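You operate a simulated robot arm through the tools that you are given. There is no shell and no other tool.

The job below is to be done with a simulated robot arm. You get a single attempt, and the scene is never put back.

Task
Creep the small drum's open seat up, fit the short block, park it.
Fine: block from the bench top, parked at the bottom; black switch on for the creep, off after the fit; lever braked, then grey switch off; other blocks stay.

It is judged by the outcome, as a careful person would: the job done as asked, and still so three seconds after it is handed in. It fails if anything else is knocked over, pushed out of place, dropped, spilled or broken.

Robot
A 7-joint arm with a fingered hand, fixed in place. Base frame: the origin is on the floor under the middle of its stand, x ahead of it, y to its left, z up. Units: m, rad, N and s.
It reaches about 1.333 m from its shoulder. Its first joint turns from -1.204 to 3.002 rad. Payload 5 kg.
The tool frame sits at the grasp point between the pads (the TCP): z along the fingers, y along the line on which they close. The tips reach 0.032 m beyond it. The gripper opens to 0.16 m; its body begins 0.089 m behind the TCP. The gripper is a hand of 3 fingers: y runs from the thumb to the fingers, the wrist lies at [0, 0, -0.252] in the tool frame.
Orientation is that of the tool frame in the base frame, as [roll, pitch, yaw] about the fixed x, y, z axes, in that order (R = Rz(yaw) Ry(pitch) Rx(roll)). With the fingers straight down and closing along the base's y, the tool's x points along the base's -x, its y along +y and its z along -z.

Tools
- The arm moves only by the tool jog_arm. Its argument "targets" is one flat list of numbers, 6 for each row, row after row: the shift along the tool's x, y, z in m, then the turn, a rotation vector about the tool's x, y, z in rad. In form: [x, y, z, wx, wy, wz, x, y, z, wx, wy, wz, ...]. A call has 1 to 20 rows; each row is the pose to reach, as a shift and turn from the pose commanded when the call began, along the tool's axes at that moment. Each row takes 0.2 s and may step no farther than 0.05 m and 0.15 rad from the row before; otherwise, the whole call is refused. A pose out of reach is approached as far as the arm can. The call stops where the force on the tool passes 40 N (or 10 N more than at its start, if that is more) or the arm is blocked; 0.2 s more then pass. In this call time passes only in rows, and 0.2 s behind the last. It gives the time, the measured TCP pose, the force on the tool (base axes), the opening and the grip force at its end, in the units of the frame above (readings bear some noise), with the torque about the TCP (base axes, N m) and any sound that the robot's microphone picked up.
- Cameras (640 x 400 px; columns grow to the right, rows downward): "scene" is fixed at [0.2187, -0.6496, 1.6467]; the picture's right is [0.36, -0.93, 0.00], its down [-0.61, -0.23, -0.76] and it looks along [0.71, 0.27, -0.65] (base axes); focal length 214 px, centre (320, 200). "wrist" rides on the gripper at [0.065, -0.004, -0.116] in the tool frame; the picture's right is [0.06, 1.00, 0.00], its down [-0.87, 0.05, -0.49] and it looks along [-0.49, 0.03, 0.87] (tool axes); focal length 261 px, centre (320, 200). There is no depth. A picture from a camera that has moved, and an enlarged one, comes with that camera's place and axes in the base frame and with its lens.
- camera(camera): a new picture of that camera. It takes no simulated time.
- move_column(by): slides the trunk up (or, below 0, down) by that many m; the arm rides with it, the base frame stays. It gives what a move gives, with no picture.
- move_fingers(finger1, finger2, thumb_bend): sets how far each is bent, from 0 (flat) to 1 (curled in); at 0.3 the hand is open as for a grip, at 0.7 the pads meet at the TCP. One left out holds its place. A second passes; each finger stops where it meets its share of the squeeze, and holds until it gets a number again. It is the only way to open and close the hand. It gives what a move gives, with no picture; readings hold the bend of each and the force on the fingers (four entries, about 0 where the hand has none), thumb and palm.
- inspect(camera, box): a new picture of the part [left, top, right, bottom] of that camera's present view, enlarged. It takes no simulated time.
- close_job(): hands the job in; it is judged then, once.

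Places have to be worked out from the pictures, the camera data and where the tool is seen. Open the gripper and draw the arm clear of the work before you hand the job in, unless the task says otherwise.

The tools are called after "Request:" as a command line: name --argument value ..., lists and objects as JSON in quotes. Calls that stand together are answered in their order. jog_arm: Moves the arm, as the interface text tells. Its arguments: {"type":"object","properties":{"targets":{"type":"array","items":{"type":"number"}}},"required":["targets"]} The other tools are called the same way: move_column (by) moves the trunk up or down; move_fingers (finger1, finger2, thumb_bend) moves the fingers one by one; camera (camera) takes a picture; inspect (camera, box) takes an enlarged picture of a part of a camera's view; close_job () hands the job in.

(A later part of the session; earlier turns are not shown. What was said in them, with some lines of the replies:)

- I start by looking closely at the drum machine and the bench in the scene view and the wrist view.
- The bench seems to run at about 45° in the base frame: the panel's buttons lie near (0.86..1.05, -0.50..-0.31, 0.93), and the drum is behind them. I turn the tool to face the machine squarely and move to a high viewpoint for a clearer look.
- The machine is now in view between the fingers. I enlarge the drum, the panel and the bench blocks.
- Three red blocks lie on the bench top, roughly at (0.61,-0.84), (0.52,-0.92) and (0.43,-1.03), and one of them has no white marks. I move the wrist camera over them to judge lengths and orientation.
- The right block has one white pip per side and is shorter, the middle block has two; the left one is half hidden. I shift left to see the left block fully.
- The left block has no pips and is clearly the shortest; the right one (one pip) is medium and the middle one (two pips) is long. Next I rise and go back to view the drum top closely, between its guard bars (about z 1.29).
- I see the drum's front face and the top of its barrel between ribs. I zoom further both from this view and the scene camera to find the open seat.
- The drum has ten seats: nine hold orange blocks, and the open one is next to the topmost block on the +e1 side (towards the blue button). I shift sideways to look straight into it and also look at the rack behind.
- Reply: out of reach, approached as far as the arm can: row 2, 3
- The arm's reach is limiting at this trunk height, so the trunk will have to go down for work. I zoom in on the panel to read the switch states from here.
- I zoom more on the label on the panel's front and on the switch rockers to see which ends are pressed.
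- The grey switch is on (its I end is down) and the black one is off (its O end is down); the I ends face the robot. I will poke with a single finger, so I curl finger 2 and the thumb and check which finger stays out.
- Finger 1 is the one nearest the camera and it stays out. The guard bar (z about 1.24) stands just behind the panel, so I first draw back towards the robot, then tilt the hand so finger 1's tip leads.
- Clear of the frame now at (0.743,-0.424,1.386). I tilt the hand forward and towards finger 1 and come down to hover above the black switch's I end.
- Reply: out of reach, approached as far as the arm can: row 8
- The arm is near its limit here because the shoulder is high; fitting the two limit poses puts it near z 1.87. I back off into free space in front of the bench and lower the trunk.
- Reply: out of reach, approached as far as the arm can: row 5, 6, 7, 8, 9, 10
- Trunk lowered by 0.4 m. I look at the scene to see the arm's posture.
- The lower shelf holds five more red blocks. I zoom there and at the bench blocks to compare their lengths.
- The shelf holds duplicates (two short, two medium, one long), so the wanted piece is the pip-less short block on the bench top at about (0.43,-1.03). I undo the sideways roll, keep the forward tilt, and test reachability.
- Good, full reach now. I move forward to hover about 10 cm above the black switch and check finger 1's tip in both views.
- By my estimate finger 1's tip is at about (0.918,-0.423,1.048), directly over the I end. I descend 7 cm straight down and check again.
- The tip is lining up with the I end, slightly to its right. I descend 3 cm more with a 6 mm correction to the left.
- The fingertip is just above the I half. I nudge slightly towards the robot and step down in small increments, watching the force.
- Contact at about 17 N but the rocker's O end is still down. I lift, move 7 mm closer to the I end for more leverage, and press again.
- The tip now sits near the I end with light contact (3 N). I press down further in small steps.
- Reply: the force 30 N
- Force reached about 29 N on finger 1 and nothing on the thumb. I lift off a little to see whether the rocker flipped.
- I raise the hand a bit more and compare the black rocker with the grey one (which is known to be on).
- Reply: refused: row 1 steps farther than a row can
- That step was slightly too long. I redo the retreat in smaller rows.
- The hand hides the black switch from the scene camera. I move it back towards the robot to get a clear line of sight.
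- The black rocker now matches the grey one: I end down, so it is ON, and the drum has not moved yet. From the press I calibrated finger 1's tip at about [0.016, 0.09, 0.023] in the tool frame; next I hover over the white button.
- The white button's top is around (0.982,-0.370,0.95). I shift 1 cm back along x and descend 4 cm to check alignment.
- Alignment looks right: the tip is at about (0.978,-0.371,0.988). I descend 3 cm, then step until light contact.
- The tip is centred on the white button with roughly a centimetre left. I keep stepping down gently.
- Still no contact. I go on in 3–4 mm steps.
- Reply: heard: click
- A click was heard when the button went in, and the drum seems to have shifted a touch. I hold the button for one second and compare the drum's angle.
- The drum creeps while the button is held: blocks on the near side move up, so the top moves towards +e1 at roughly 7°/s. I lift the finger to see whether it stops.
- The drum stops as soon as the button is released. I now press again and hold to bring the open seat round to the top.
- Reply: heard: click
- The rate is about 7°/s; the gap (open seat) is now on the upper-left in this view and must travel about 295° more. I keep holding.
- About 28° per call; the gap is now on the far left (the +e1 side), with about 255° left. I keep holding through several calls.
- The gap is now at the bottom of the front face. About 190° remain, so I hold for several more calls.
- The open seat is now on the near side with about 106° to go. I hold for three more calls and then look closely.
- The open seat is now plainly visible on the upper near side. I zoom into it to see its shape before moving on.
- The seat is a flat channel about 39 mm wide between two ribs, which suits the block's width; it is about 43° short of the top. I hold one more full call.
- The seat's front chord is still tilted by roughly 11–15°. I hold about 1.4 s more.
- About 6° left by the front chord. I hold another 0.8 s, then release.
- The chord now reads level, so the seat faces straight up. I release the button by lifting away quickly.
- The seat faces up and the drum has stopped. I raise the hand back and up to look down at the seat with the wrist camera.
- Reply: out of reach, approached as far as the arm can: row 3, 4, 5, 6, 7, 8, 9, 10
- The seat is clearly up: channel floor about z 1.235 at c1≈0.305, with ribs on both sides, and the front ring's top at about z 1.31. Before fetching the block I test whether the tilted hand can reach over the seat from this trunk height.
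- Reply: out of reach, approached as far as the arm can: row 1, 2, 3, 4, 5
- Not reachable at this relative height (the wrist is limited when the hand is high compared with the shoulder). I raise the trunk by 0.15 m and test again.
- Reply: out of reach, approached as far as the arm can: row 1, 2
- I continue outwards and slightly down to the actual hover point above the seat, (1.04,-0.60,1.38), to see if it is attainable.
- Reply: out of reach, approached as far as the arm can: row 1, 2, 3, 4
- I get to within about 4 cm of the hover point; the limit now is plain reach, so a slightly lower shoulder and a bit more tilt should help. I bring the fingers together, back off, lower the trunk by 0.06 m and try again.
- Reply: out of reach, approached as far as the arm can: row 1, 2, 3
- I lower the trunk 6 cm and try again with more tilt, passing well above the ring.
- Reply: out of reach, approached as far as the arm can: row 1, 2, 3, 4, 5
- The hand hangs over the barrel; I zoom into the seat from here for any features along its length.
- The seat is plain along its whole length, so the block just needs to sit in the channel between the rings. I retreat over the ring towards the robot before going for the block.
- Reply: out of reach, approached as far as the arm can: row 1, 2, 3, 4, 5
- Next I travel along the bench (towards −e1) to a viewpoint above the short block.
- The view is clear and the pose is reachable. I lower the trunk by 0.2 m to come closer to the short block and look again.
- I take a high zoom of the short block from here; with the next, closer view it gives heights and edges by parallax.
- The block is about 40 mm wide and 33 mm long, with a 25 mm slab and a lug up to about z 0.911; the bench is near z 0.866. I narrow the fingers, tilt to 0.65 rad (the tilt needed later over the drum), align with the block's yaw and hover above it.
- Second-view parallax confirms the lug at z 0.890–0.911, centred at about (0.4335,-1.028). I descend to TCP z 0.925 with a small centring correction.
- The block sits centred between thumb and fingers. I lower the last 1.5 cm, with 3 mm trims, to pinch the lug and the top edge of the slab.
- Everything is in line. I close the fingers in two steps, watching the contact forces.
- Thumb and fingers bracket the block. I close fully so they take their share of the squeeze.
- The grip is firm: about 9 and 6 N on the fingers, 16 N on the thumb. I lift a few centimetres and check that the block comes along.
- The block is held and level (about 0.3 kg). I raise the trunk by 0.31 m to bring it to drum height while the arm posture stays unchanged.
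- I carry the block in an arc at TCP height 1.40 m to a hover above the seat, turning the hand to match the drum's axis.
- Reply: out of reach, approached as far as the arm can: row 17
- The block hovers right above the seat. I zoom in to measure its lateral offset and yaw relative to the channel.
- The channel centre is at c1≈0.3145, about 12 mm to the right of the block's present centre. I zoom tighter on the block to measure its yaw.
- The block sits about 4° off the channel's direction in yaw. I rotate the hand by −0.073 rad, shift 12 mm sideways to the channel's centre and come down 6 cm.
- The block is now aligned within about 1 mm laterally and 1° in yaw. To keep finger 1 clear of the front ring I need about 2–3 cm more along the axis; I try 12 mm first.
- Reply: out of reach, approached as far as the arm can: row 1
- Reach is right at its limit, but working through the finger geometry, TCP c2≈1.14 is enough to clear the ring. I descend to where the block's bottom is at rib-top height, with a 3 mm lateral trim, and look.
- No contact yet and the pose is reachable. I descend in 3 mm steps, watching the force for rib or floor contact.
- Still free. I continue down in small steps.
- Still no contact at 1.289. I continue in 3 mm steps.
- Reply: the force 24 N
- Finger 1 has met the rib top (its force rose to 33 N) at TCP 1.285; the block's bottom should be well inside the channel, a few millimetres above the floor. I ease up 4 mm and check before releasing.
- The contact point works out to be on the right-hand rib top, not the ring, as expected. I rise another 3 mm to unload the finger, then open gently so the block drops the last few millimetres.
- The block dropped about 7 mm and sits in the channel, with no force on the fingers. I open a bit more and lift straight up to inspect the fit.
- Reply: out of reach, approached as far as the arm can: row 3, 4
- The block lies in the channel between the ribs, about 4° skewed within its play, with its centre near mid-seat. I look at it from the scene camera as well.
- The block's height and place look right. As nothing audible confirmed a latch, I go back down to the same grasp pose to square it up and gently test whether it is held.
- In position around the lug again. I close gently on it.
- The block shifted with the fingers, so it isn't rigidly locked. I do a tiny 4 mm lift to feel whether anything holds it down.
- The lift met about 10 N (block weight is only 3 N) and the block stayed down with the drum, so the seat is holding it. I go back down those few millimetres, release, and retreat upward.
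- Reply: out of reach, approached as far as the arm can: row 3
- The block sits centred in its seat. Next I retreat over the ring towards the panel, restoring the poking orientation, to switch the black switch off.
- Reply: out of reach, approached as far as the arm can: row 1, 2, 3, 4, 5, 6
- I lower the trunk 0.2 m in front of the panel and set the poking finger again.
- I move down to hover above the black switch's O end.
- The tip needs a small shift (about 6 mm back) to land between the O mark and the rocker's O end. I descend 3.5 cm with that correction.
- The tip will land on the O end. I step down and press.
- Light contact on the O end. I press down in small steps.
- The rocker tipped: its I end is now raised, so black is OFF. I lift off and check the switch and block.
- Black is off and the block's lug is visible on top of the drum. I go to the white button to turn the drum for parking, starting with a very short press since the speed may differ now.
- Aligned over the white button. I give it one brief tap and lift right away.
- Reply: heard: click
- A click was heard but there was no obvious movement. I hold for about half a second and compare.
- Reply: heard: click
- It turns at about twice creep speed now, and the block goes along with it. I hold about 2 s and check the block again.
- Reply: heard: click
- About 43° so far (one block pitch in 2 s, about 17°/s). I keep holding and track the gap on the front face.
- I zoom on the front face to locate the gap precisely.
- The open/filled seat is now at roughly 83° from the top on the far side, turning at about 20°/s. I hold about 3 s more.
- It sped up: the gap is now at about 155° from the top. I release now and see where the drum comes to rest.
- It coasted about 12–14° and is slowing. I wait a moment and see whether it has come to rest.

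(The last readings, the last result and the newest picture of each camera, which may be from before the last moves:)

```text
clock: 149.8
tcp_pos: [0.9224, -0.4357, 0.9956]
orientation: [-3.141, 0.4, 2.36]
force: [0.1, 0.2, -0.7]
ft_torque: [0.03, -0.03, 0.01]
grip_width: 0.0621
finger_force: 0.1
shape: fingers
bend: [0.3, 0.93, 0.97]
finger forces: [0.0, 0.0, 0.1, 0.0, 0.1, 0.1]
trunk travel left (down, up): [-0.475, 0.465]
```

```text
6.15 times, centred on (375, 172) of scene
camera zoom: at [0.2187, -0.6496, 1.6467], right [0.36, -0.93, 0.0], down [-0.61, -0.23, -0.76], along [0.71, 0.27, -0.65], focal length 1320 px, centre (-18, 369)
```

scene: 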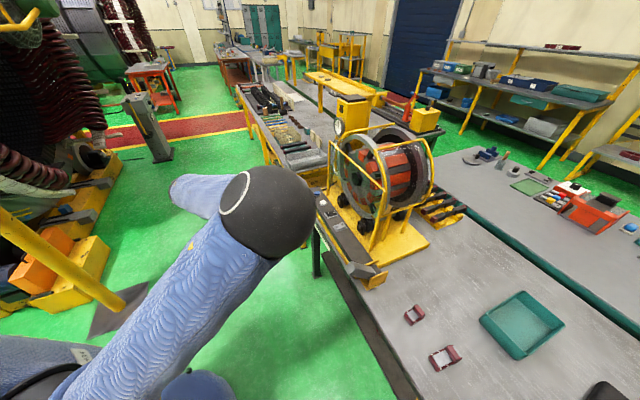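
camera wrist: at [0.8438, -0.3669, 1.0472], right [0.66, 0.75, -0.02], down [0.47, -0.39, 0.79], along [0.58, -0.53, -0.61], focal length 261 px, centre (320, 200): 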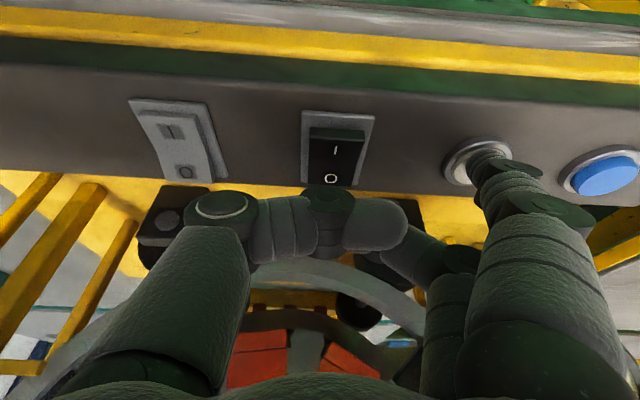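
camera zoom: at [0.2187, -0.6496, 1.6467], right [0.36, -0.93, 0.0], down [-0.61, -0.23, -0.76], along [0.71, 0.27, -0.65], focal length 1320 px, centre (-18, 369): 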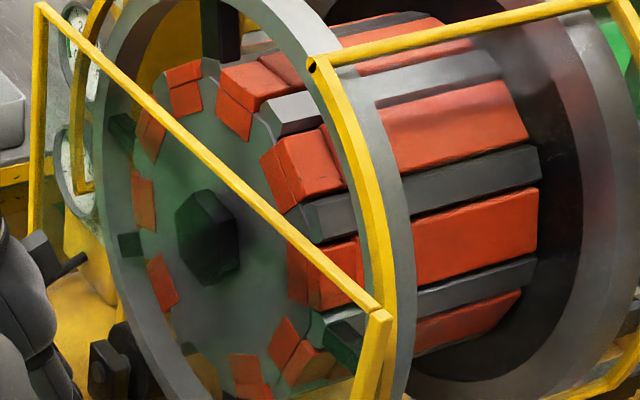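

The drum is at rest, and its block pattern matches the earlier seat-up pattern turned by 180°, so the seat should be at the bottom. I look for the block under the barrel with the wrist camera.

Request:
camera --camera "wrist"

Request:
inspect --camera "scene" --box '[365, 160, 445, 230]'

Request:
inspect --camera "scene" --box '[300, 100, 640, 400]'

```text
taken
camera wrist: at [0.8441, -0.3649, 1.077], right [0.66, 0.75, -0.02], down [0.47, -0.39, 0.79], along [0.58, -0.53, -0.61], focal length 261 px, centre (320, 200)
```

wrist: 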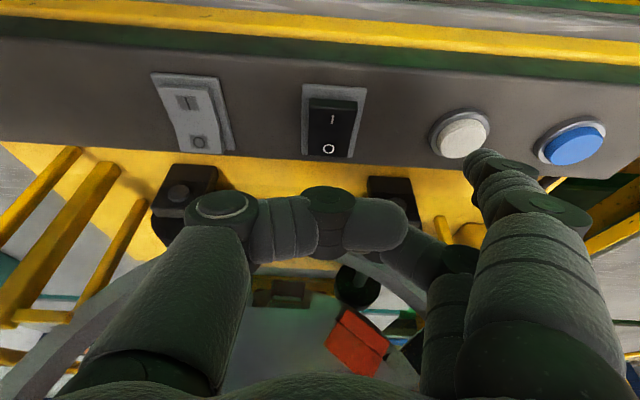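

```text
5.71 times, centred on (405, 195) of scene
camera zoom: at [0.2187, -0.6496, 1.6467], right [0.36, -0.93, 0.0], down [-0.61, -0.23, -0.76], along [0.71, 0.27, -0.65], focal length 1226 px, centre (-166, 229)
```

zoom: 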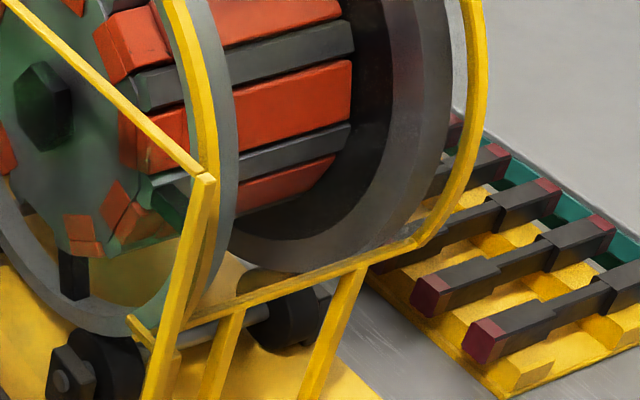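

```text
1.33 times, centred on (470, 250) of scene
camera zoom: at [0.2187, -0.6496, 1.6467], right [0.36, -0.93, 0.0], down [-0.61, -0.23, -0.76], along [0.71, 0.27, -0.65], focal length 286 px, centre (120, 133)
```

zoom: 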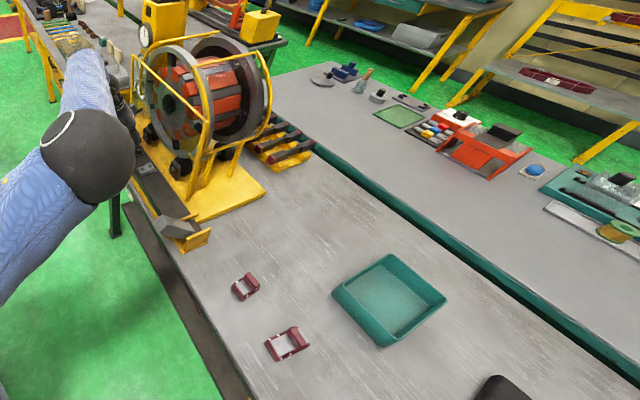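

A dark reddish shape shows just where the block's lug should be under the barrel. I zoom in on it.

Request:
inspect --camera "wrist" --box '[230, 255, 400, 380]'

```text
3.20 times, centred on (315, 318) of wrist
camera zoom: at [0.8441, -0.3649, 1.077], right [0.66, 0.75, -0.02], down [0.47, -0.39, 0.79], along [0.58, -0.53, -0.61], focal length 834 px, centre (336, -176)
```

zoom: 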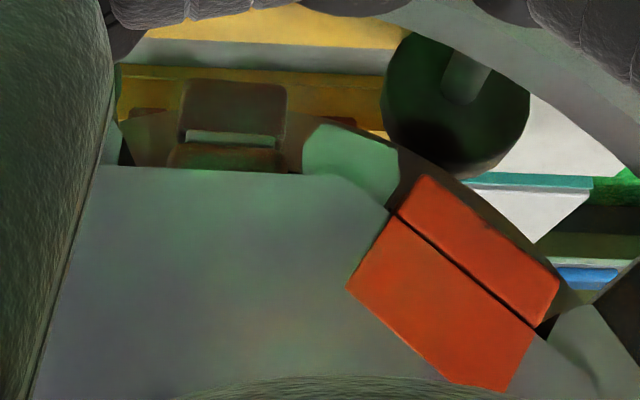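

The block is plainly there, hanging in its seat with the seat chord level, so it is parked at the bottom. Next is the lever: I move over to look at it closely.

Request:
jog_arm --targets '[-0.0156, 0, -0.0368, 0, 0, 0, -0.005, -0.042, -0.055, 0, 0, 0, 0.003, -0.085, -0.07, 0, 0, 0, 0.011, -0.128, -0.085, 0, 0, 0, 0.019, -0.17, -0.1, 0, 0, 0, 0.027, -0.212, -0.115, 0, 0, 0, 0.035, -0.254, -0.13, 0, 0, 0, 0.043, -0.296, -0.144, 0, 0, 0, 0.0507, -0.3383, -0.1566, 0, 0, 0]'

Request:
camera --camera "wrist"

Request:
inspect --camera "scene" --box '[320, 230, 400, 300]'

```text
clock: 151.8
tcp_pos: [0.6065, -0.6019, 1.1206]
orientation: [3.141, 0.4, 2.364]
force: [-0.1, -0.3, -0.9]
ft_torque: [0.02, 0.02, 0.01]
grip_width: 0.062
finger_force: 0.1
shape: fingers
bend: [0.3, 0.93, 0.97]
finger forces: [0.1, 0.1, 0.1, 0.1, 0.0, 0.1]
trunk travel left (down, up): [-0.475, 0.465]
```

```text
taken
camera wrist: at [0.5291, -0.5313, 1.2017], right [0.66, 0.75, -0.02], down [0.47, -0.39, 0.79], along [0.59, -0.53, -0.61], focal length 261 px, centre (320, 200)
```

wrist: 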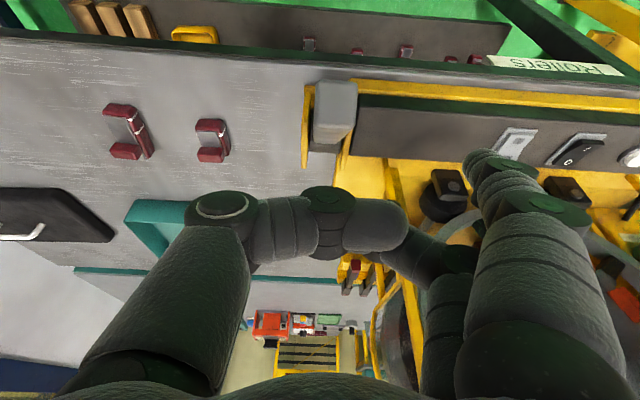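

```text
5.71 times, centred on (360, 265) of scene
camera zoom: at [0.2187, -0.6496, 1.6467], right [0.36, -0.93, 0.0], down [-0.61, -0.23, -0.76], along [0.71, 0.27, -0.65], focal length 1226 px, centre (91, -171)
```

zoom: 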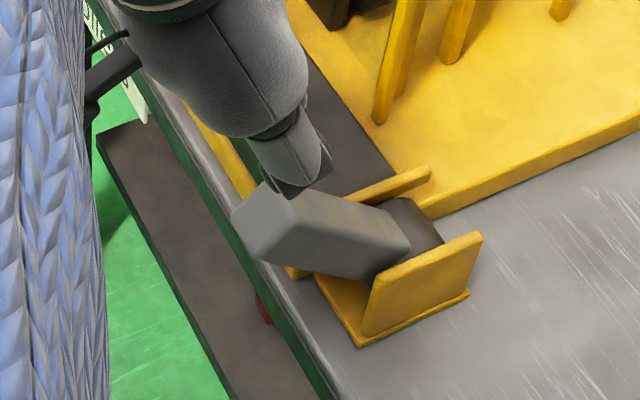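

The lever is a wide grey handle pivoting between two yellow plates, leaning towards the robot. I zoom in from both cameras to fix its end, sides and pivot.

Request:
inspect --camera "wrist" --box '[285, 65, 385, 185]'

Request:
inspect --camera "scene" --box '[340, 245, 395, 295]'

```text
3.33 times, centred on (335, 125) of wrist
camera zoom: at [0.5291, -0.5313, 1.2017], right [0.66, 0.75, -0.02], down [0.47, -0.39, 0.79], along [0.59, -0.53, -0.61], focal length 869 px, centre (270, 450)
```

zoom: 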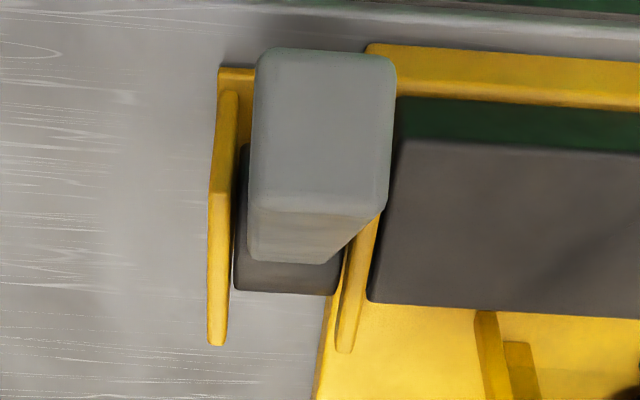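

```text
8.00 times, centred on (368, 270) of scene
camera zoom: at [0.2187, -0.6496, 1.6467], right [0.36, -0.93, 0.0], down [-0.61, -0.23, -0.76], along [0.71, 0.27, -0.65], focal length 1716 px, centre (-60, -360)
```

zoom: 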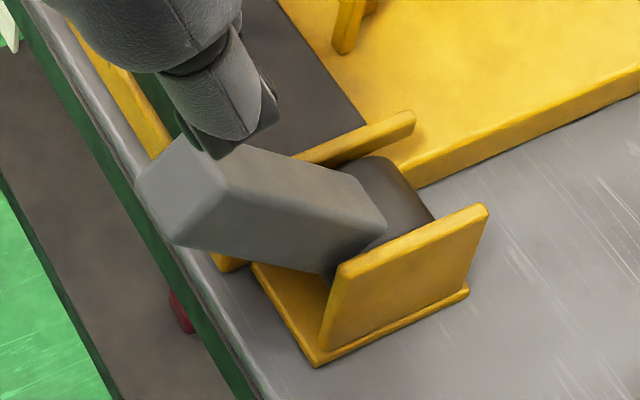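

The handle's end is near c2≈0.867, z≈1.01, with its pivot at about c2≈1.005, z≈0.895, leaning ~50° towards the robot. I plan to push it over with the two extended fingers, so I back off, extend both fingers (thumb curled) and go down in front of it.

Request:
jog_arm --targets '[0.023, -0.0244, -0.0097, 0, 0, 0, 0.046, -0.0488, -0.0193, 0, 0, 0, 0.0689, -0.0732, -0.029, 0, 0, 0]'

Request:
move_fingers --finger1 0.3 --finger2 0.3 --thumb_bend 1.0

Request:
jog_arm --targets '[0.0182, 0, 0.043, 0, 0, 0, 0.0363, 0, 0.086, 0, 0, 0, 0.0545, 0, 0.129, 0, 0, 0]'

Request:
camera --camera "wrist"

Request:
inspect --camera "scene" --box '[320, 230, 400, 300]'

```text
clock: 152.6
tcp_pos: [0.5, -0.6017, 1.1221]
orientation: [-3.141, 0.402, 2.362]
force: [-0.3, -0.4, 1.4]
ft_torque: [-0.01, 0.01, 0.02]
grip_width: 0.062
finger_force: 0.0
shape: fingers
bend: [0.3, 0.93, 0.97]
finger forces: [0.0, 0.0, 0.1, 0.0, 0.1, 0.0]
trunk travel left (down, up): [-0.475, 0.465]
```

```text
clock: 153.6
tcp_pos: [0.5015, -0.6015, 1.1211]
orientation: [-3.141, 0.4, 2.361]
force: [0.7, -0.2, 0.3]
ft_torque: [0.02, 0.0, 0.02]
grip_width: 0.0628
finger_force: 0.0
shape: fingers
bend: [0.3, 0.3, 1.0]
finger forces: [0.0, 0.0, 0.1, 0.1, 0.1, 0.0]
trunk travel left (down, up): [-0.475, 0.465]
```

```text
clock: 154.4
tcp_pos: [0.4992, -0.6018, 0.977]
orientation: [-3.14, 0.4, 2.361]
force: [-0.1, 0.0, -0.5]
ft_torque: [0.0, -0.02, 0.01]
grip_width: 0.0624
finger_force: 0.0
shape: fingers
bend: [0.3, 0.3, 1.0]
finger forces: [0.0, 0.0, 0.1, 0.0, 0.0, 0.0]
trunk travel left (down, up): [-0.475, 0.465]
```

```text
taken
camera wrist: at [0.4224, -0.5307, 1.0583], right [0.66, 0.75, -0.02], down [0.47, -0.39, 0.79], along [0.58, -0.53, -0.61], focal length 261 px, centre (320, 200)
```

wrist: 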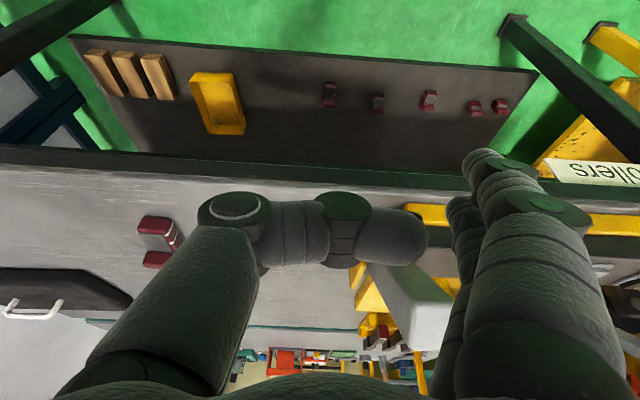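

```text
5.71 times, centred on (360, 265) of scene
camera zoom: at [0.2187, -0.6496, 1.6467], right [0.36, -0.93, 0.0], down [-0.61, -0.23, -0.76], along [0.71, 0.27, -0.65], focal length 1226 px, centre (91, -171)
```

zoom: 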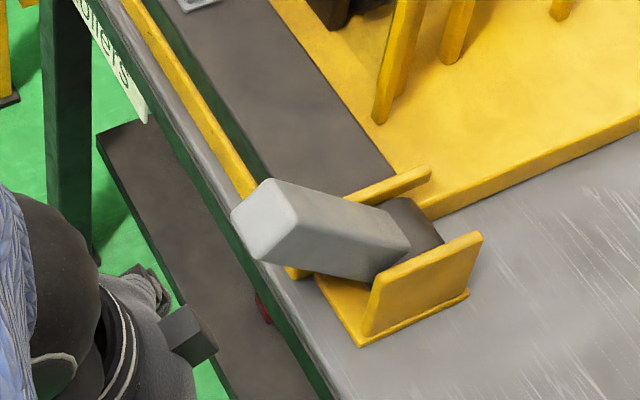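

The fingers are lined up in front of the handle. I advance 4 cm along the push direction, then continue in small steps watching the force.

Request:
jog_arm --targets '[-0.0368, -0.003, 0.0156, 0, 0, 0]'

Request:
jog_arm --targets '[-0.0092, 0, 0.0039, 0, 0, 0, -0.0184, 0, 0.0078, 0, 0, 0]'

Request:
camera --camera "wrist"

Request:
inspect --camera "scene" --box '[320, 230, 400, 300]'

```text
clock: 154.8
tcp_pos: [0.5256, -0.6306, 0.9754]
orientation: [3.141, 0.397, 2.361]
force: [1.2, 0.3, -0.3]
ft_torque: [0.03, 0.02, -0.02]
grip_width: 0.0624
finger_force: 0.1
shape: fingers
bend: [0.3, 0.3, 1.0]
finger forces: [0.0, 0.1, 0.0, 0.0, 0.0, 0.0]
trunk travel left (down, up): [-0.475, 0.465]
```

```text
clock: 155.4
tcp_pos: [0.5425, -0.6445, 0.9787]
orientation: [3.141, 0.4, 2.361]
force: [-4.1, 1.5, 0.4]
ft_torque: [-0.05, -0.16, 0.33]
grip_width: 0.0629
finger_force: 1.6
shape: fingers
bend: [0.3, 0.3, 1.0]
finger forces: [0.0, 3.5, 0.0, 0.0, 0.0, 0.0]
trunk travel left (down, up): [-0.475, 0.465]
```

```text
taken
camera wrist: at [0.4641, -0.5744, 1.0604], right [0.66, 0.75, -0.03], down [0.47, -0.39, 0.79], along [0.58, -0.53, -0.61], focal length 261 px, centre (320, 200)
```

wrist: 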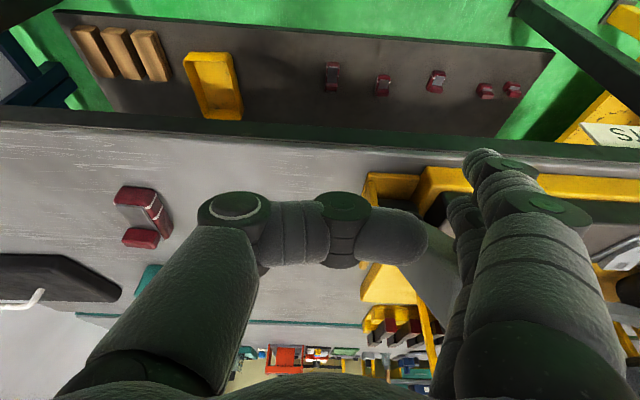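

```text
5.71 times, centred on (360, 265) of scene
camera zoom: at [0.2187, -0.6496, 1.6467], right [0.36, -0.93, 0.0], down [-0.61, -0.23, -0.76], along [0.71, 0.27, -0.65], focal length 1226 px, centre (91, -171)
```

zoom: 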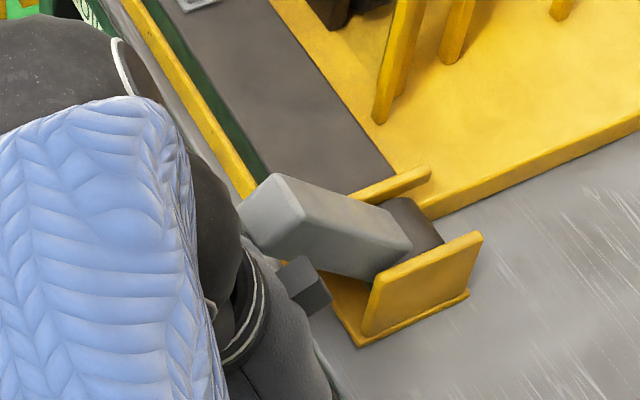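

The handle has begun to swing with only about 4 N. I keep pushing along the same line.

Request:
jog_arm --targets '[-0.0184, 0, 0.0078, 0, 0, 0, -0.0368, 0, 0.0156, 0, 0, 0]'

Request:
inspect --camera "scene" --box '[320, 230, 400, 300]'

Request:
camera --camera "wrist"

```text
clock: 156.0
tcp_pos: [0.571, -0.6727, 0.9796]
orientation: [-3.141, 0.399, 2.361]
force: [-1.4, 0.6, -0.2]
ft_torque: [0.0, -0.02, 0.08]
grip_width: 0.0626
finger_force: 0.3
shape: fingers
bend: [0.3, 0.3, 1.0]
finger forces: [0.0, 0.8, 0.0, 0.0, 0.0, 0.0]
trunk travel left (down, up): [-0.475, 0.465]
```

```text
5.71 times, centred on (360, 265) of scene
camera zoom: at [0.2187, -0.6496, 1.6467], right [0.36, -0.93, 0.0], down [-0.61, -0.23, -0.76], along [0.71, 0.27, -0.65], focal length 1226 px, centre (91, -171)
```

zoom: 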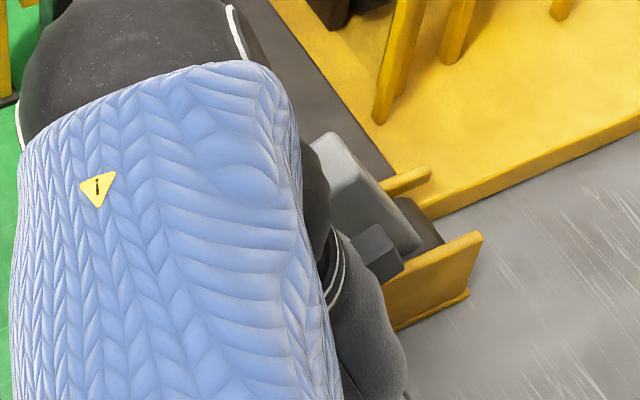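

```text
taken
camera wrist: at [0.4927, -0.6033, 1.0598], right [0.66, 0.75, -0.02], down [0.47, -0.39, 0.79], along [0.58, -0.53, -0.61], focal length 261 px, centre (320, 200)
```

wrist: 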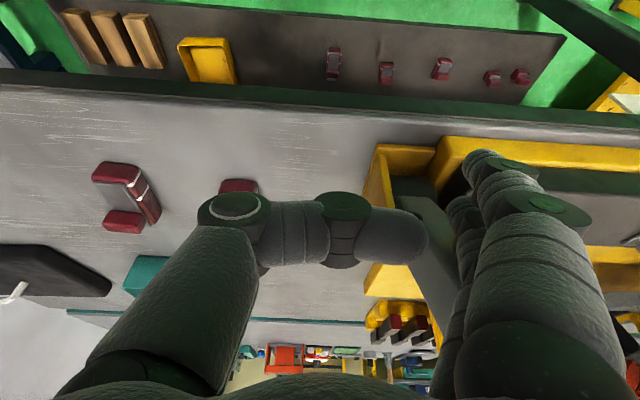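

It's swinging up smoothly. I continue pushing another 6 cm.

Request:
jog_arm --targets '[-0.0184, 0, 0.0078, 0, 0, 0, -0.0368, 0, 0.0156, 0, 0, 0, -0.0553, 0, 0.0234, 0, 0, 0]'

Request:
camera --camera "wrist"

Request:
inspect --camera "scene" --box '[320, 210, 420, 300]'

```text
clock: 156.8
tcp_pos: [0.6082, -0.7091, 0.9783]
orientation: [-3.135, 0.391, 2.371]
force: [-12.9, 8.8, 5.4]
ft_torque: [0.4, -0.38, 1.28]
grip_width: 0.0624
finger_force: 6.7
shape: fingers
bend: [0.3, 0.29, 1.0]
finger forces: [0.0, 14.0, 0.0, 0.0, 0.0, 0.0]
trunk travel left (down, up): [-0.475, 0.465]
stopped in row 3: the force on the tool passed its limit at 56 N (the readings are from after the stop); the commanded pose is now the measured one
```

```text
taken
camera wrist: at [0.5308, -0.6409, 1.0607], right [0.65, 0.76, -0.03], down [0.48, -0.39, 0.79], along [0.58, -0.53, -0.62], focal length 261 px, centre (320, 200)
```

wrist: 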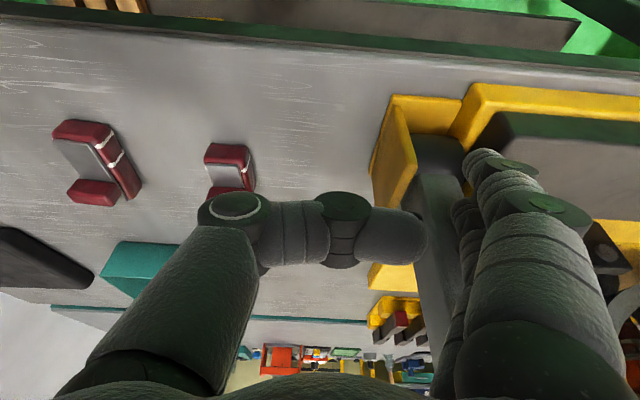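

```text
4.44 times, centred on (370, 255) of scene
camera zoom: at [0.2187, -0.6496, 1.6467], right [0.36, -0.93, 0.0], down [-0.61, -0.23, -0.76], along [0.71, 0.27, -0.65], focal length 953 px, centre (98, -44)
```

zoom: 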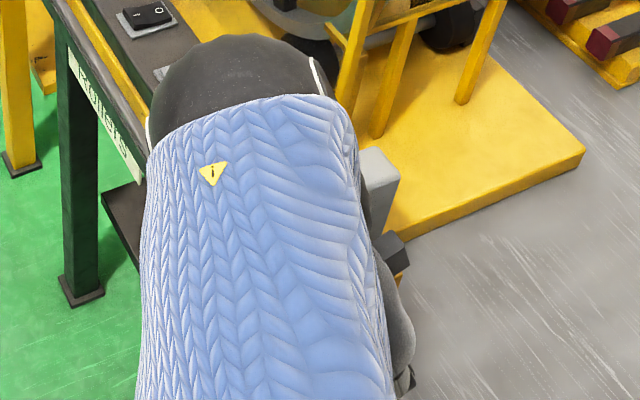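

The push met a stop at 56 N with the handle close to upright. I back the fingers off and look at where the lever stands.

Request:
jog_arm --targets '[0.0276, 0, -0.0117, 0, 0, 0, 0.0645, 0, -0.0273, 0, 0, 0, 0.105, 0, -0.045, 0, 0, 0, 0.142, 0, -0.06, 0, 0, 0]'

Request:
camera --camera "wrist"

Request:
inspect --camera "scene" --box '[320, 210, 420, 300]'

```text
clock: 157.8
tcp_pos: [0.497, -0.5983, 0.9824]
orientation: [-3.137, 0.392, 2.37]
force: [0.1, -0.7, 0.0]
ft_torque: [-0.05, 0.01, -0.02]
grip_width: 0.0625
finger_force: 0.0
shape: fingers
bend: [0.3, 0.3, 1.0]
finger forces: [0.0, 0.0, 0.0, 0.0, 0.0, 0.0]
trunk travel left (down, up): [-0.475, 0.465]
```

```text
taken
camera wrist: at [0.4212, -0.5287, 1.0639], right [0.66, 0.75, -0.03], down [0.48, -0.39, 0.79], along [0.58, -0.53, -0.62], focal length 261 px, centre (320, 200)
```

wrist: 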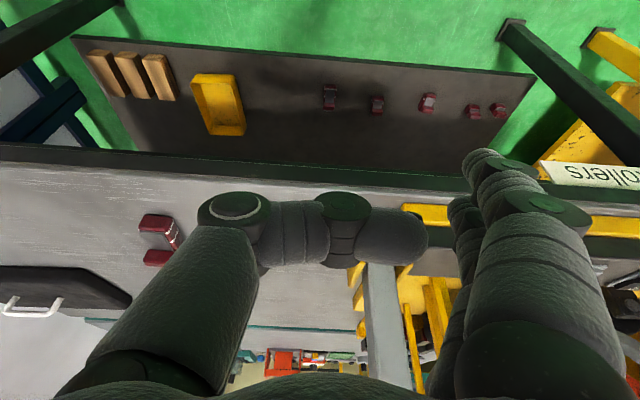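

```text
4.44 times, centred on (370, 255) of scene
camera zoom: at [0.2187, -0.6496, 1.6467], right [0.36, -0.93, 0.0], down [-0.61, -0.23, -0.76], along [0.71, 0.27, -0.65], focal length 953 px, centre (98, -44)
```

zoom: 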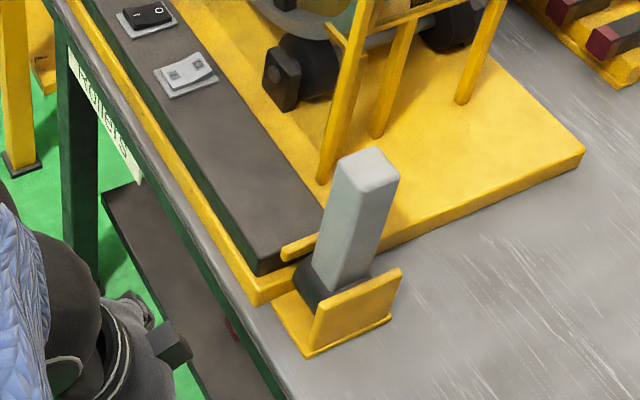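

The handle now stands nearly upright. I push gently once more, higher up on the handle, to confirm it's fully at its stop.

Request:
jog_arm --targets '[-0.0172, 0, -0.0416, 0, 0, 0, -0.0229, 0, -0.0554, 0, 0, 0, -0.0575, -0.0003, -0.0411, 0, 0, 0, -0.0922, -0.0006, -0.0268, 0, 0, 0, -0.1268, -0.0009, -0.0124, 0, 0, 0, -0.1615, -0.0012, 0.0019, 0, 0, 0]'

Request:
jog_arm --targets '[-0.0074, 0, 0.0031, 0, 0, 0]'

Request:
jog_arm --targets '[-0.0074, 0, 0.0031, 0, 0, 0]'

Request:
camera --camera "wrist"

```text
clock: 159.2
tcp_pos: [0.6015, -0.7109, 1.0412]
orientation: [-3.134, 0.392, 2.374]
force: [0.2, 0.8, 0.2]
ft_torque: [-0.01, 0.01, 0.0]
grip_width: 0.0627
finger_force: 0.0
shape: fingers
bend: [0.3, 0.3, 1.0]
finger forces: [0.1, 0.1, 0.0, 0.0, 0.0, 0.0]
trunk travel left (down, up): [-0.475, 0.465]
```

```text
clock: 159.6
tcp_pos: [0.6067, -0.7127, 1.0412]
orientation: [-3.133, 0.39, 2.375]
force: [-25.5, 15.9, 1.6]
ft_torque: [0.38, 0.37, 2.74]
grip_width: 0.0625
finger_force: 14.5
shape: fingers
bend: [0.3, 0.3, 1.0]
finger forces: [0.0, 29.3, 0.0, 0.0, 0.0, 0.0]
trunk travel left (down, up): [-0.475, 0.465]
```

```text
clock: 159.9
tcp_pos: [0.6073, -0.7117, 1.0396]
orientation: [-3.134, 0.387, 2.378]
force: [-22.9, 13.7, 4.7]
ft_torque: [0.5, -0.05, 2.35]
grip_width: 0.0627
finger_force: 12.9
shape: fingers
bend: [0.3, 0.3, 1.0]
finger forces: [0.1, 26.0, 0.0, 0.0, 0.1, 0.0]
trunk travel left (down, up): [-0.475, 0.465]
stopped in row 1: the force on the tool passed its limit at 47 N (the readings are from after the stop); the commanded pose is now the measured one
```

```text
taken
camera wrist: at [0.53, -0.6435, 1.1237], right [0.65, 0.76, -0.03], down [0.49, -0.39, 0.78], along [0.58, -0.52, -0.62], focal length 261 px, centre (320, 200)
```

wrist: 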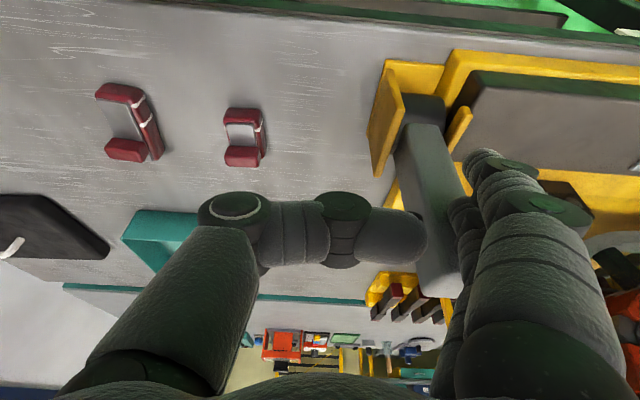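

The lever is at its hard stop (no movement at 47 N), opposite to where it was released, so it is braked. I back away and go over to the grey switch.

Request:
jog_arm --targets '[0.0246, 0.0005, -0.028, 0, 0, 0, 0.0491, 0.001, -0.056, 0, 0, 0, 0.0737, 0.0016, -0.084, 0, 0, 0, 0.0669, 0.0425, -0.0867, 0, -0.002, 0.0023, 0.0601, 0.0834, -0.0893, -0.0005, -0.004, 0.0046, 0.0534, 0.1243, -0.092, -0.001, -0.006, 0.0069, 0.0466, 0.1652, -0.0946, -0.0013, -0.009, 0.0092, 0.0398, 0.2061, -0.0973, -0.0017, -0.011, 0.0115, 0.033, 0.2472, -0.0999, -0.002, -0.013, 0.0138]'

Request:
move_fingers --finger1 0.3 --finger2 1.0 --thumb_bend 1.0

Request:
inspect --camera "scene" --box '[320, 190, 420, 290]'

Request:
inspect --camera "scene" --box '[350, 140, 400, 205]'

```text
clock: 161.9
tcp_pos: [0.7332, -0.4833, 1.1171]
orientation: [-3.139, 0.399, 2.359]
force: [0.1, -0.4, 0.1]
ft_torque: [-0.02, 0.0, -0.03]
grip_width: 0.0625
finger_force: 0.0
shape: fingers
bend: [0.3, 0.3, 1.0]
finger forces: [0.0, 0.1, 0.0, 0.1, 0.0, 0.0]
trunk travel left (down, up): [-0.475, 0.465]
```

```text
clock: 162.9
tcp_pos: [0.7335, -0.4835, 1.1181]
orientation: [3.141, 0.4, 2.358]
force: [0.2, 0.4, -0.7]
ft_torque: [0.02, -0.02, -0.01]
grip_width: 0.0668
finger_force: 0.0
shape: fingers
bend: [0.3, 0.95, 1.0]
finger forces: [0.0, 0.0, 0.0, 0.0, 0.0, 0.0]
trunk travel left (down, up): [-0.475, 0.465]
```

```text
4.00 times, centred on (370, 240) of scene
camera zoom: at [0.2187, -0.6496, 1.6467], right [0.36, -0.93, 0.0], down [-0.61, -0.23, -0.76], along [0.71, 0.27, -0.65], focal length 858 px, centre (120, 40)
```

zoom: 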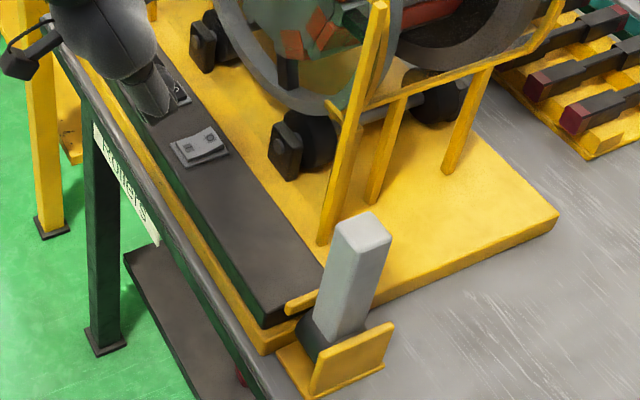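

```text
6.15 times, centred on (375, 172) of scene
camera zoom: at [0.2187, -0.6496, 1.6467], right [0.36, -0.93, 0.0], down [-0.61, -0.23, -0.76], along [0.71, 0.27, -0.65], focal length 1320 px, centre (-18, 369)
```

zoom: 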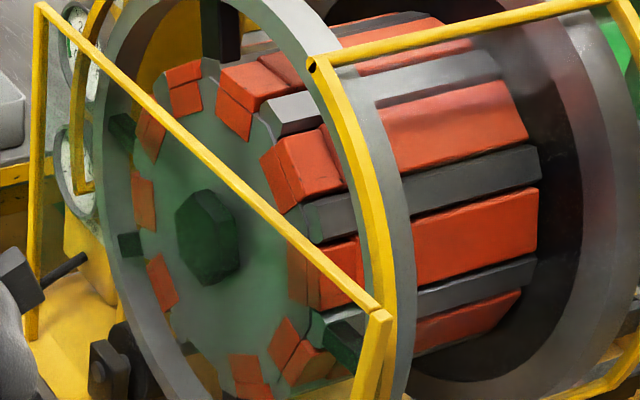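

Drum and lever are unchanged and steady. I move to hover above the grey switch's O end.

Request:
jog_arm --targets '[-0.0202, -0.0013, 0.0325, 0, 0, 0, -0.0405, -0.0026, 0.0649, 0, 0, 0, -0.0608, -0.0039, 0.0974, 0, 0, 0, -0.081, -0.0052, 0.1298, 0, 0, 0]'

Request:
inspect --camera "wrist" --box '[340, 40, 600, 220]'

Request:
camera --camera "wrist"

```text
clock: 163.9
tcp_pos: [0.8191, -0.5805, 1.0303]
orientation: [3.141, 0.4, 2.36]
force: [0.8, 0.2, -1.3]
ft_torque: [0.03, 0.0, 0.03]
grip_width: 0.0666
finger_force: 0.2
shape: fingers
bend: [0.3, 0.95, 1.0]
finger forces: [0.1, 0.1, 0.0, 0.0, 0.0, 0.0]
trunk travel left (down, up): [-0.475, 0.465]
```

```text
2.22 times, centred on (470, 130) of wrist
camera zoom: at [0.7414, -0.5107, 1.111], right [0.66, 0.75, -0.02], down [0.47, -0.39, 0.79], along [0.58, -0.54, -0.61], focal length 579 px, centre (-13, 356)
```

zoom: 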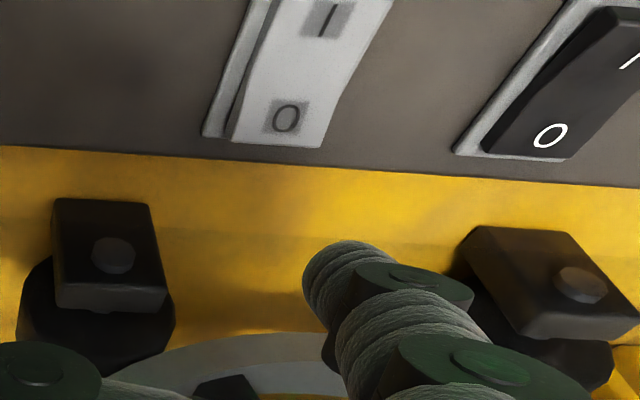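

```text
taken
camera wrist: at [0.7414, -0.5107, 1.111], right [0.66, 0.75, -0.02], down [0.47, -0.39, 0.79], along [0.58, -0.54, -0.61], focal length 261 px, centre (320, 200)
```

wrist: 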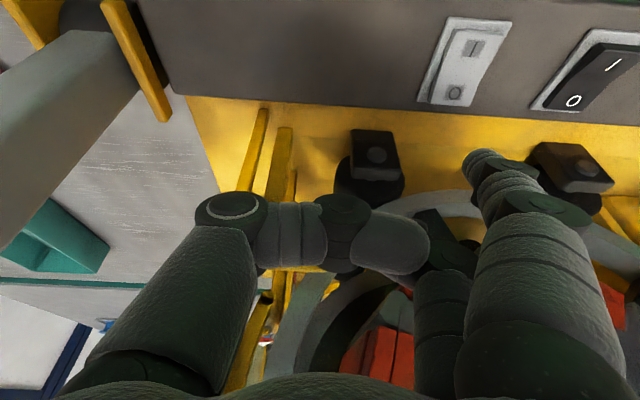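

The tip needs about 6 mm of correction. I descend 4.5 cm with that shift.

Request:
jog_arm --targets '[0.0202, 0.0052, 0.0403, 0, 0, 0]'

Request:
inspect --camera "wrist" --box '[340, 40, 600, 220]'

```text
clock: 164.3
tcp_pos: [0.8204, -0.5766, 0.9817]
orientation: [-3.141, 0.398, 2.361]
force: [0.4, -0.9, -0.5]
ft_torque: [0.04, 0.01, 0.01]
grip_width: 0.0666
finger_force: 0.1
shape: fingers
bend: [0.3, 0.95, 1.0]
finger forces: [0.0, 0.1, 0.0, 0.0, 0.0, 0.0]
trunk travel left (down, up): [-0.475, 0.465]
```

```text
2.22 times, centred on (470, 130) of wrist
camera zoom: at [0.7425, -0.5053, 1.0633], right [0.66, 0.75, -0.02], down [0.47, -0.39, 0.79], along [0.58, -0.54, -0.61], focal length 579 px, centre (-13, 356)
```

zoom: 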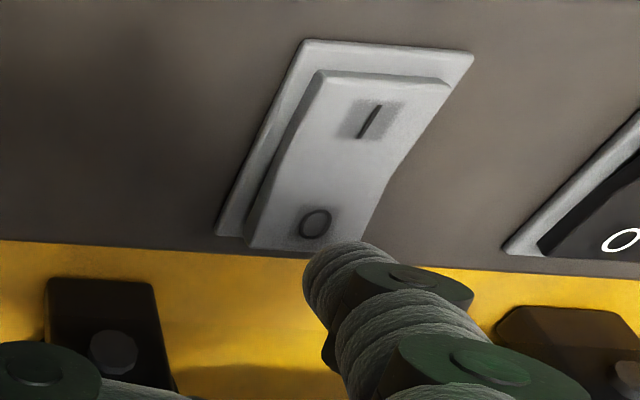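

Well lined up on the grey O end. I step down to contact and press.

Request:
jog_arm --targets '[0.0031, 0, 0.0074, 0, 0, 0]'

Request:
jog_arm --targets '[0.0012, 0, 0.0028, 0, 0, 0, 0.0027, 0, 0.0065, 0, 0, 0]'

Request:
inspect --camera "wrist" --box '[340, 40, 600, 220]'

```text
clock: 164.7
tcp_pos: [0.8189, -0.5753, 0.9741]
orientation: [-3.141, 0.399, 2.36]
force: [0.4, 0.2, -0.2]
ft_torque: [0.0, 0.0, 0.0]
grip_width: 0.0666
finger_force: 0.1
shape: fingers
bend: [0.3, 0.95, 1.0]
finger forces: [0.0, 0.0, 0.0, 0.1, 0.0, 0.0]
trunk travel left (down, up): [-0.475, 0.465]
```

```text
clock: 165.3
tcp_pos: [0.819, -0.5748, 0.9701]
orientation: [3.141, 0.4, 2.36]
force: [0.5, -0.2, 0.2]
ft_torque: [-0.01, -0.03, 0.02]
grip_width: 0.0667
finger_force: 0.2
shape: fingers
bend: [0.3, 0.95, 1.0]
finger forces: [0.0, 0.1, 0.1, 0.0, 0.0, 0.0]
trunk travel left (down, up): [-0.475, 0.465]
```

```text
2.22 times, centred on (470, 130) of wrist
camera zoom: at [0.7414, -0.5046, 1.0514], right [0.66, 0.75, -0.02], down [0.47, -0.39, 0.79], along [0.58, -0.54, -0.61], focal length 579 px, centre (-13, 356)
```

zoom: 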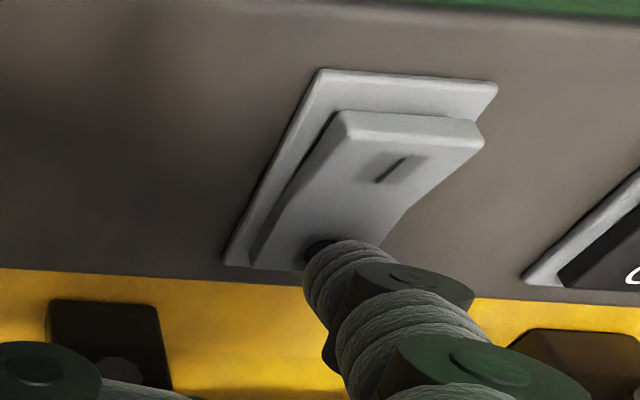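

The grey rocker flipped: its I end is now raised. I lift off and back away to verify everything.

Request:
jog_arm --targets '[-0.0117, 0, -0.0276, 0, 0, 0, -0.0234, 0, -0.0552, 0, 0, 0]'

Request:
jog_arm --targets '[0.0262, 0, -0.0285, 0, 0, 0, 0.0526, 0, -0.057, 0, 0, 0, 0.0788, 0, -0.0854, 0, 0, 0, 0.105, 0, -0.114, 0, 0, 0, 0.1314, 0, -0.1424, 0, 0, 0]'

Request:
inspect --camera "scene" --box '[310, 180, 370, 240]'

Request:
camera --camera "wrist"

```text
clock: 165.9
tcp_pos: [0.8184, -0.5751, 1.0309]
orientation: [3.141, 0.401, 2.361]
force: [-0.1, -0.1, 1.1]
ft_torque: [0.01, 0.01, -0.05]
grip_width: 0.0666
finger_force: 0.1
shape: fingers
bend: [0.3, 0.95, 1.0]
finger forces: [0.1, 0.0, 0.1, 0.1, 0.0, 0.0]
trunk travel left (down, up): [-0.475, 0.465]
```

```text
clock: 167.1
tcp_pos: [0.6897, -0.4463, 1.1099]
orientation: [-3.139, 0.401, 2.361]
force: [0.0, -0.2, 0.1]
ft_torque: [0.01, -0.03, 0.03]
grip_width: 0.0664
finger_force: 0.1
shape: fingers
bend: [0.3, 0.95, 1.0]
finger forces: [0.1, 0.1, 0.0, 0.0, 0.0, 0.0]
trunk travel left (down, up): [-0.475, 0.465]
```

```text
6.67 times, centred on (340, 210) of scene
camera zoom: at [0.2187, -0.6496, 1.6467], right [0.36, -0.93, 0.0], down [-0.61, -0.23, -0.76], along [0.71, 0.27, -0.65], focal length 1430 px, centre (187, 133)
```

zoom: 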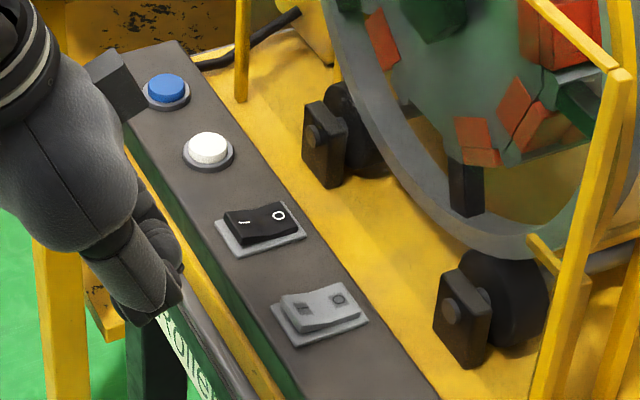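

```text
taken
camera wrist: at [0.6138, -0.376, 1.1908], right [0.66, 0.75, -0.03], down [0.47, -0.39, 0.79], along [0.58, -0.54, -0.61], focal length 261 px, centre (320, 200)
```

wrist: 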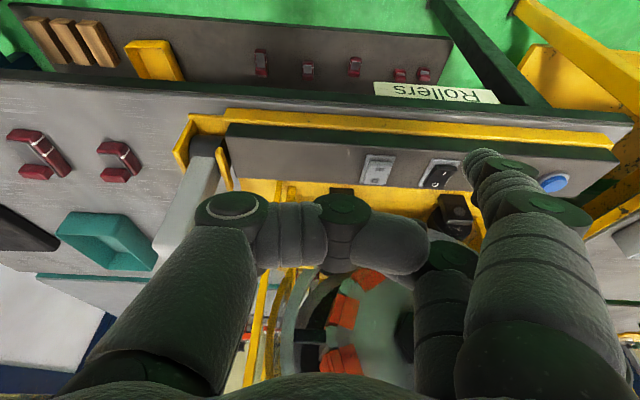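

Both rockers look off. I zoom in to be sure, and check the block under the drum from a suitable viewpoint.

Request:
inspect --camera "scene" --box '[322, 205, 352, 235]'

Request:
inspect --camera "wrist" --box '[350, 140, 480, 210]'

```text
13.33 times, centred on (337, 220) of scene
camera zoom: at [0.2187, -0.6496, 1.6467], right [0.36, -0.93, 0.0], down [-0.61, -0.23, -0.76], along [0.71, 0.27, -0.65], focal length 2860 px, centre (93, -67)
```

zoom: 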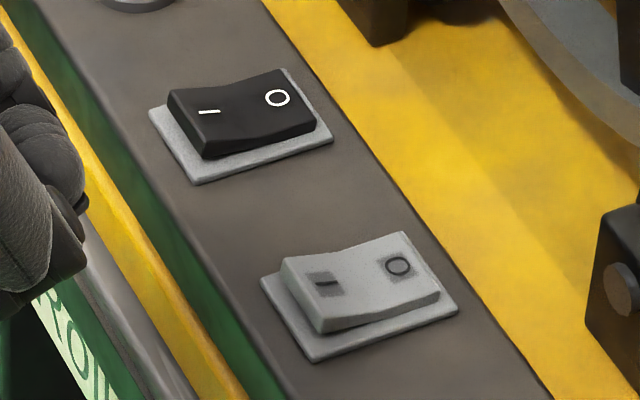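

```text
4.92 times, centred on (415, 175) of wrist
camera zoom: at [0.6138, -0.376, 1.1908], right [0.66, 0.75, -0.03], down [0.47, -0.39, 0.79], along [0.58, -0.54, -0.61], focal length 1283 px, centre (-148, 323)
```

zoom: 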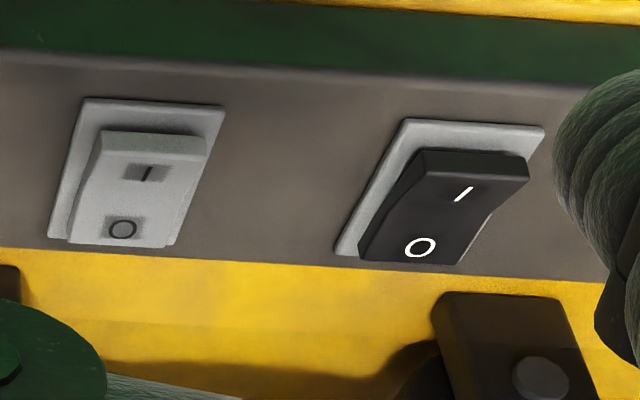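

Both switches are clearly off now. I take one more look under the barrel to be sure the block is still in its seat after the power went off.

Request:
jog_arm --targets '[-0.025, 0.034, 0.0171, 0, 0, 0, -0.0501, 0.068, 0.0342, 0, 0, 0, -0.0751, 0.1021, 0.0513, 0, 0, 0, -0.1002, 0.1361, 0.0684, 0, 0, 0, -0.1252, 0.1701, 0.0855, 0, 0, 0, -0.1115, 0.1701, 0.1177, 0, 0, 0, -0.0979, 0.1701, 0.1499, 0, 0, 0]'

Request:
inspect --camera "wrist" --box '[230, 245, 410, 380]'

```text
clock: 168.7
tcp_pos: [0.9203, -0.4325, 1.0066]
orientation: [-3.139, 0.399, 2.361]
force: [0.0, -0.5, 0.9]
ft_torque: [0.02, 0.07, -0.02]
grip_width: 0.0667
finger_force: 0.1
shape: fingers
bend: [0.3, 0.95, 1.0]
finger forces: [0.0, 0.0, 0.1, 0.0, 0.0, 0.0]
trunk travel left (down, up): [-0.475, 0.465]
```

```text
2.96 times, centred on (320, 312) of wrist
camera zoom: at [0.8433, -0.3626, 1.0881], right [0.66, 0.75, -0.03], down [0.47, -0.39, 0.79], along [0.58, -0.53, -0.61], focal length 772 px, centre (320, -133)
```

zoom: 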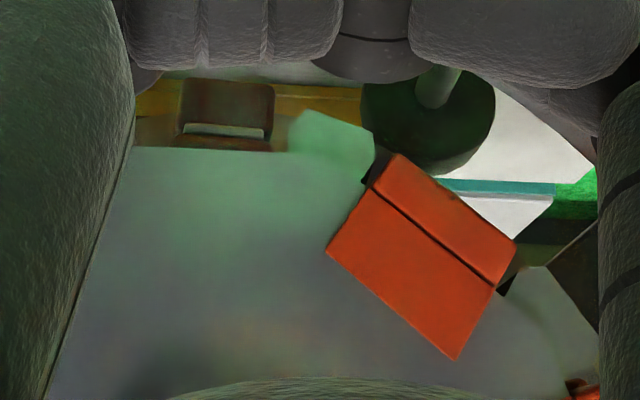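

The block is still seated at the bottom with power off. I withdraw the arm into free space and open the hand.

Request:
jog_arm --targets '[-0.0117, 0, -0.0276, 0, 0, 0, 0.023, -0.0122, -0.0587, 0, 0, 0, 0.0579, -0.0243, -0.0898, 0, 0, 0, 0.0928, -0.0365, -0.1208, 0, 0, 0, 0.1278, -0.0487, -0.1519, 0, 0, 0, 0.1627, -0.0608, -0.183, 0, 0, 0, 0.1976, -0.073, -0.214, 0, 0, 0, 0.2326, -0.0851, -0.2451, 0, 0, 0, 0.2675, -0.0973, -0.2761, 0, 0, 0]'

Request:
move_fingers --finger1 0.3 --finger2 0.3 --thumb_bend 0.3

Request:
camera --camera "scene"

Request:
camera --camera "wrist"

```text
clock: 170.7
tcp_pos: [0.5987, -0.2527, 1.1589]
orientation: [3.141, 0.4, 2.36]
force: [-0.6, -0.6, -0.2]
ft_torque: [-0.01, -0.01, 0.01]
grip_width: 0.0665
finger_force: 0.1
shape: fingers
bend: [0.3, 0.95, 1.0]
finger forces: [0.0, 0.0, 0.0, 0.1, 0.0, 0.0]
trunk travel left (down, up): [-0.475, 0.465]
```

```text
clock: 171.7
tcp_pos: [0.5987, -0.2531, 1.1588]
orientation: [3.141, 0.399, 2.361]
force: [0.5, -0.1, 0.8]
ft_torque: [0.0, 0.0, 0.03]
grip_width: 0.1682
finger_force: 0.1
shape: fingers
bend: [0.3, 0.3, 0.3]
finger forces: [0.0, 0.0, 0.1, 0.1, 0.1, 0.0]
trunk travel left (down, up): [-0.475, 0.465]
```

```text
taken
```

scene: 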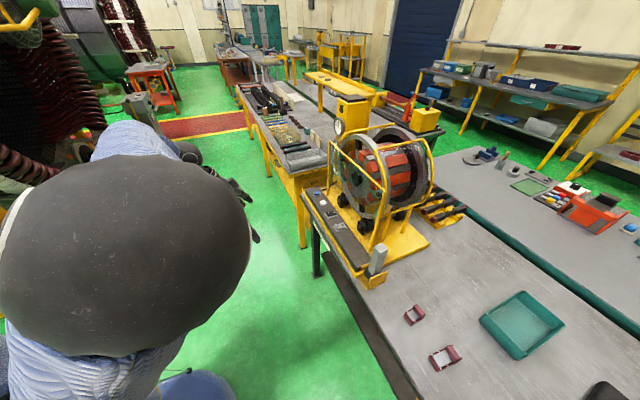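

```text
taken
camera wrist: at [0.5215, -0.1828, 1.2396], right [0.66, 0.75, -0.02], down [0.47, -0.39, 0.79], along [0.58, -0.54, -0.61], focal length 261 px, centre (320, 200)
```

wrist: 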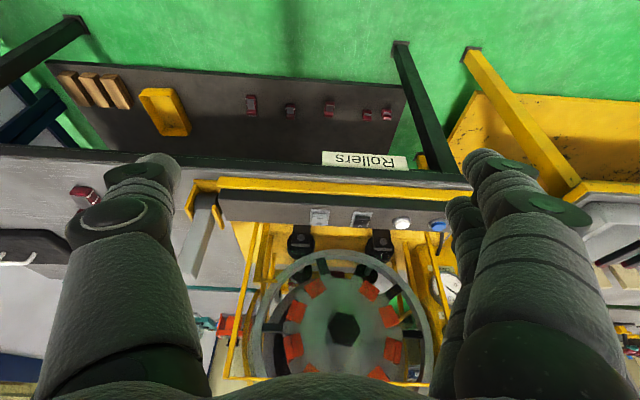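

Final check: the block is in its seat at the bottom, the lever is upright against its stop and both switches are off. The other bench, shelf and rack blocks look undisturbed, the hand is open and the arm is clear, so I hand the job in.

Request:
close_job

```text
The job is handed in.
```

The job is handed in. The short block is fitted in the small drum's open seat and parked at the bottom.

- **Creep:** I turned the black switch on and held the white button to bring the open seat to the top.
- **Fit:** I took the short block (no white pips) from the bench top and set it between the ribs. In a gentle tug test at about 10 N the block stayed down, although it weighs only about 3 N. It sits a few degrees skewed within the seat's side play.
- **Park:** I turned the black switch off, then ran the drum half a turn so the block hangs at the bottom. I saw it there again after the power was off.
- **Lever:** The lever carries no label I could read. I took its starting position as released, because the drum turned freely with it there, and pushed it over to its other hard stop. It did not move further under about 47 N.
- **Grey switch:** I turned it off last, after the lever.

The other blocks looked undisturbed in the final pictures. The hand is open and the arm is clear of the bench.
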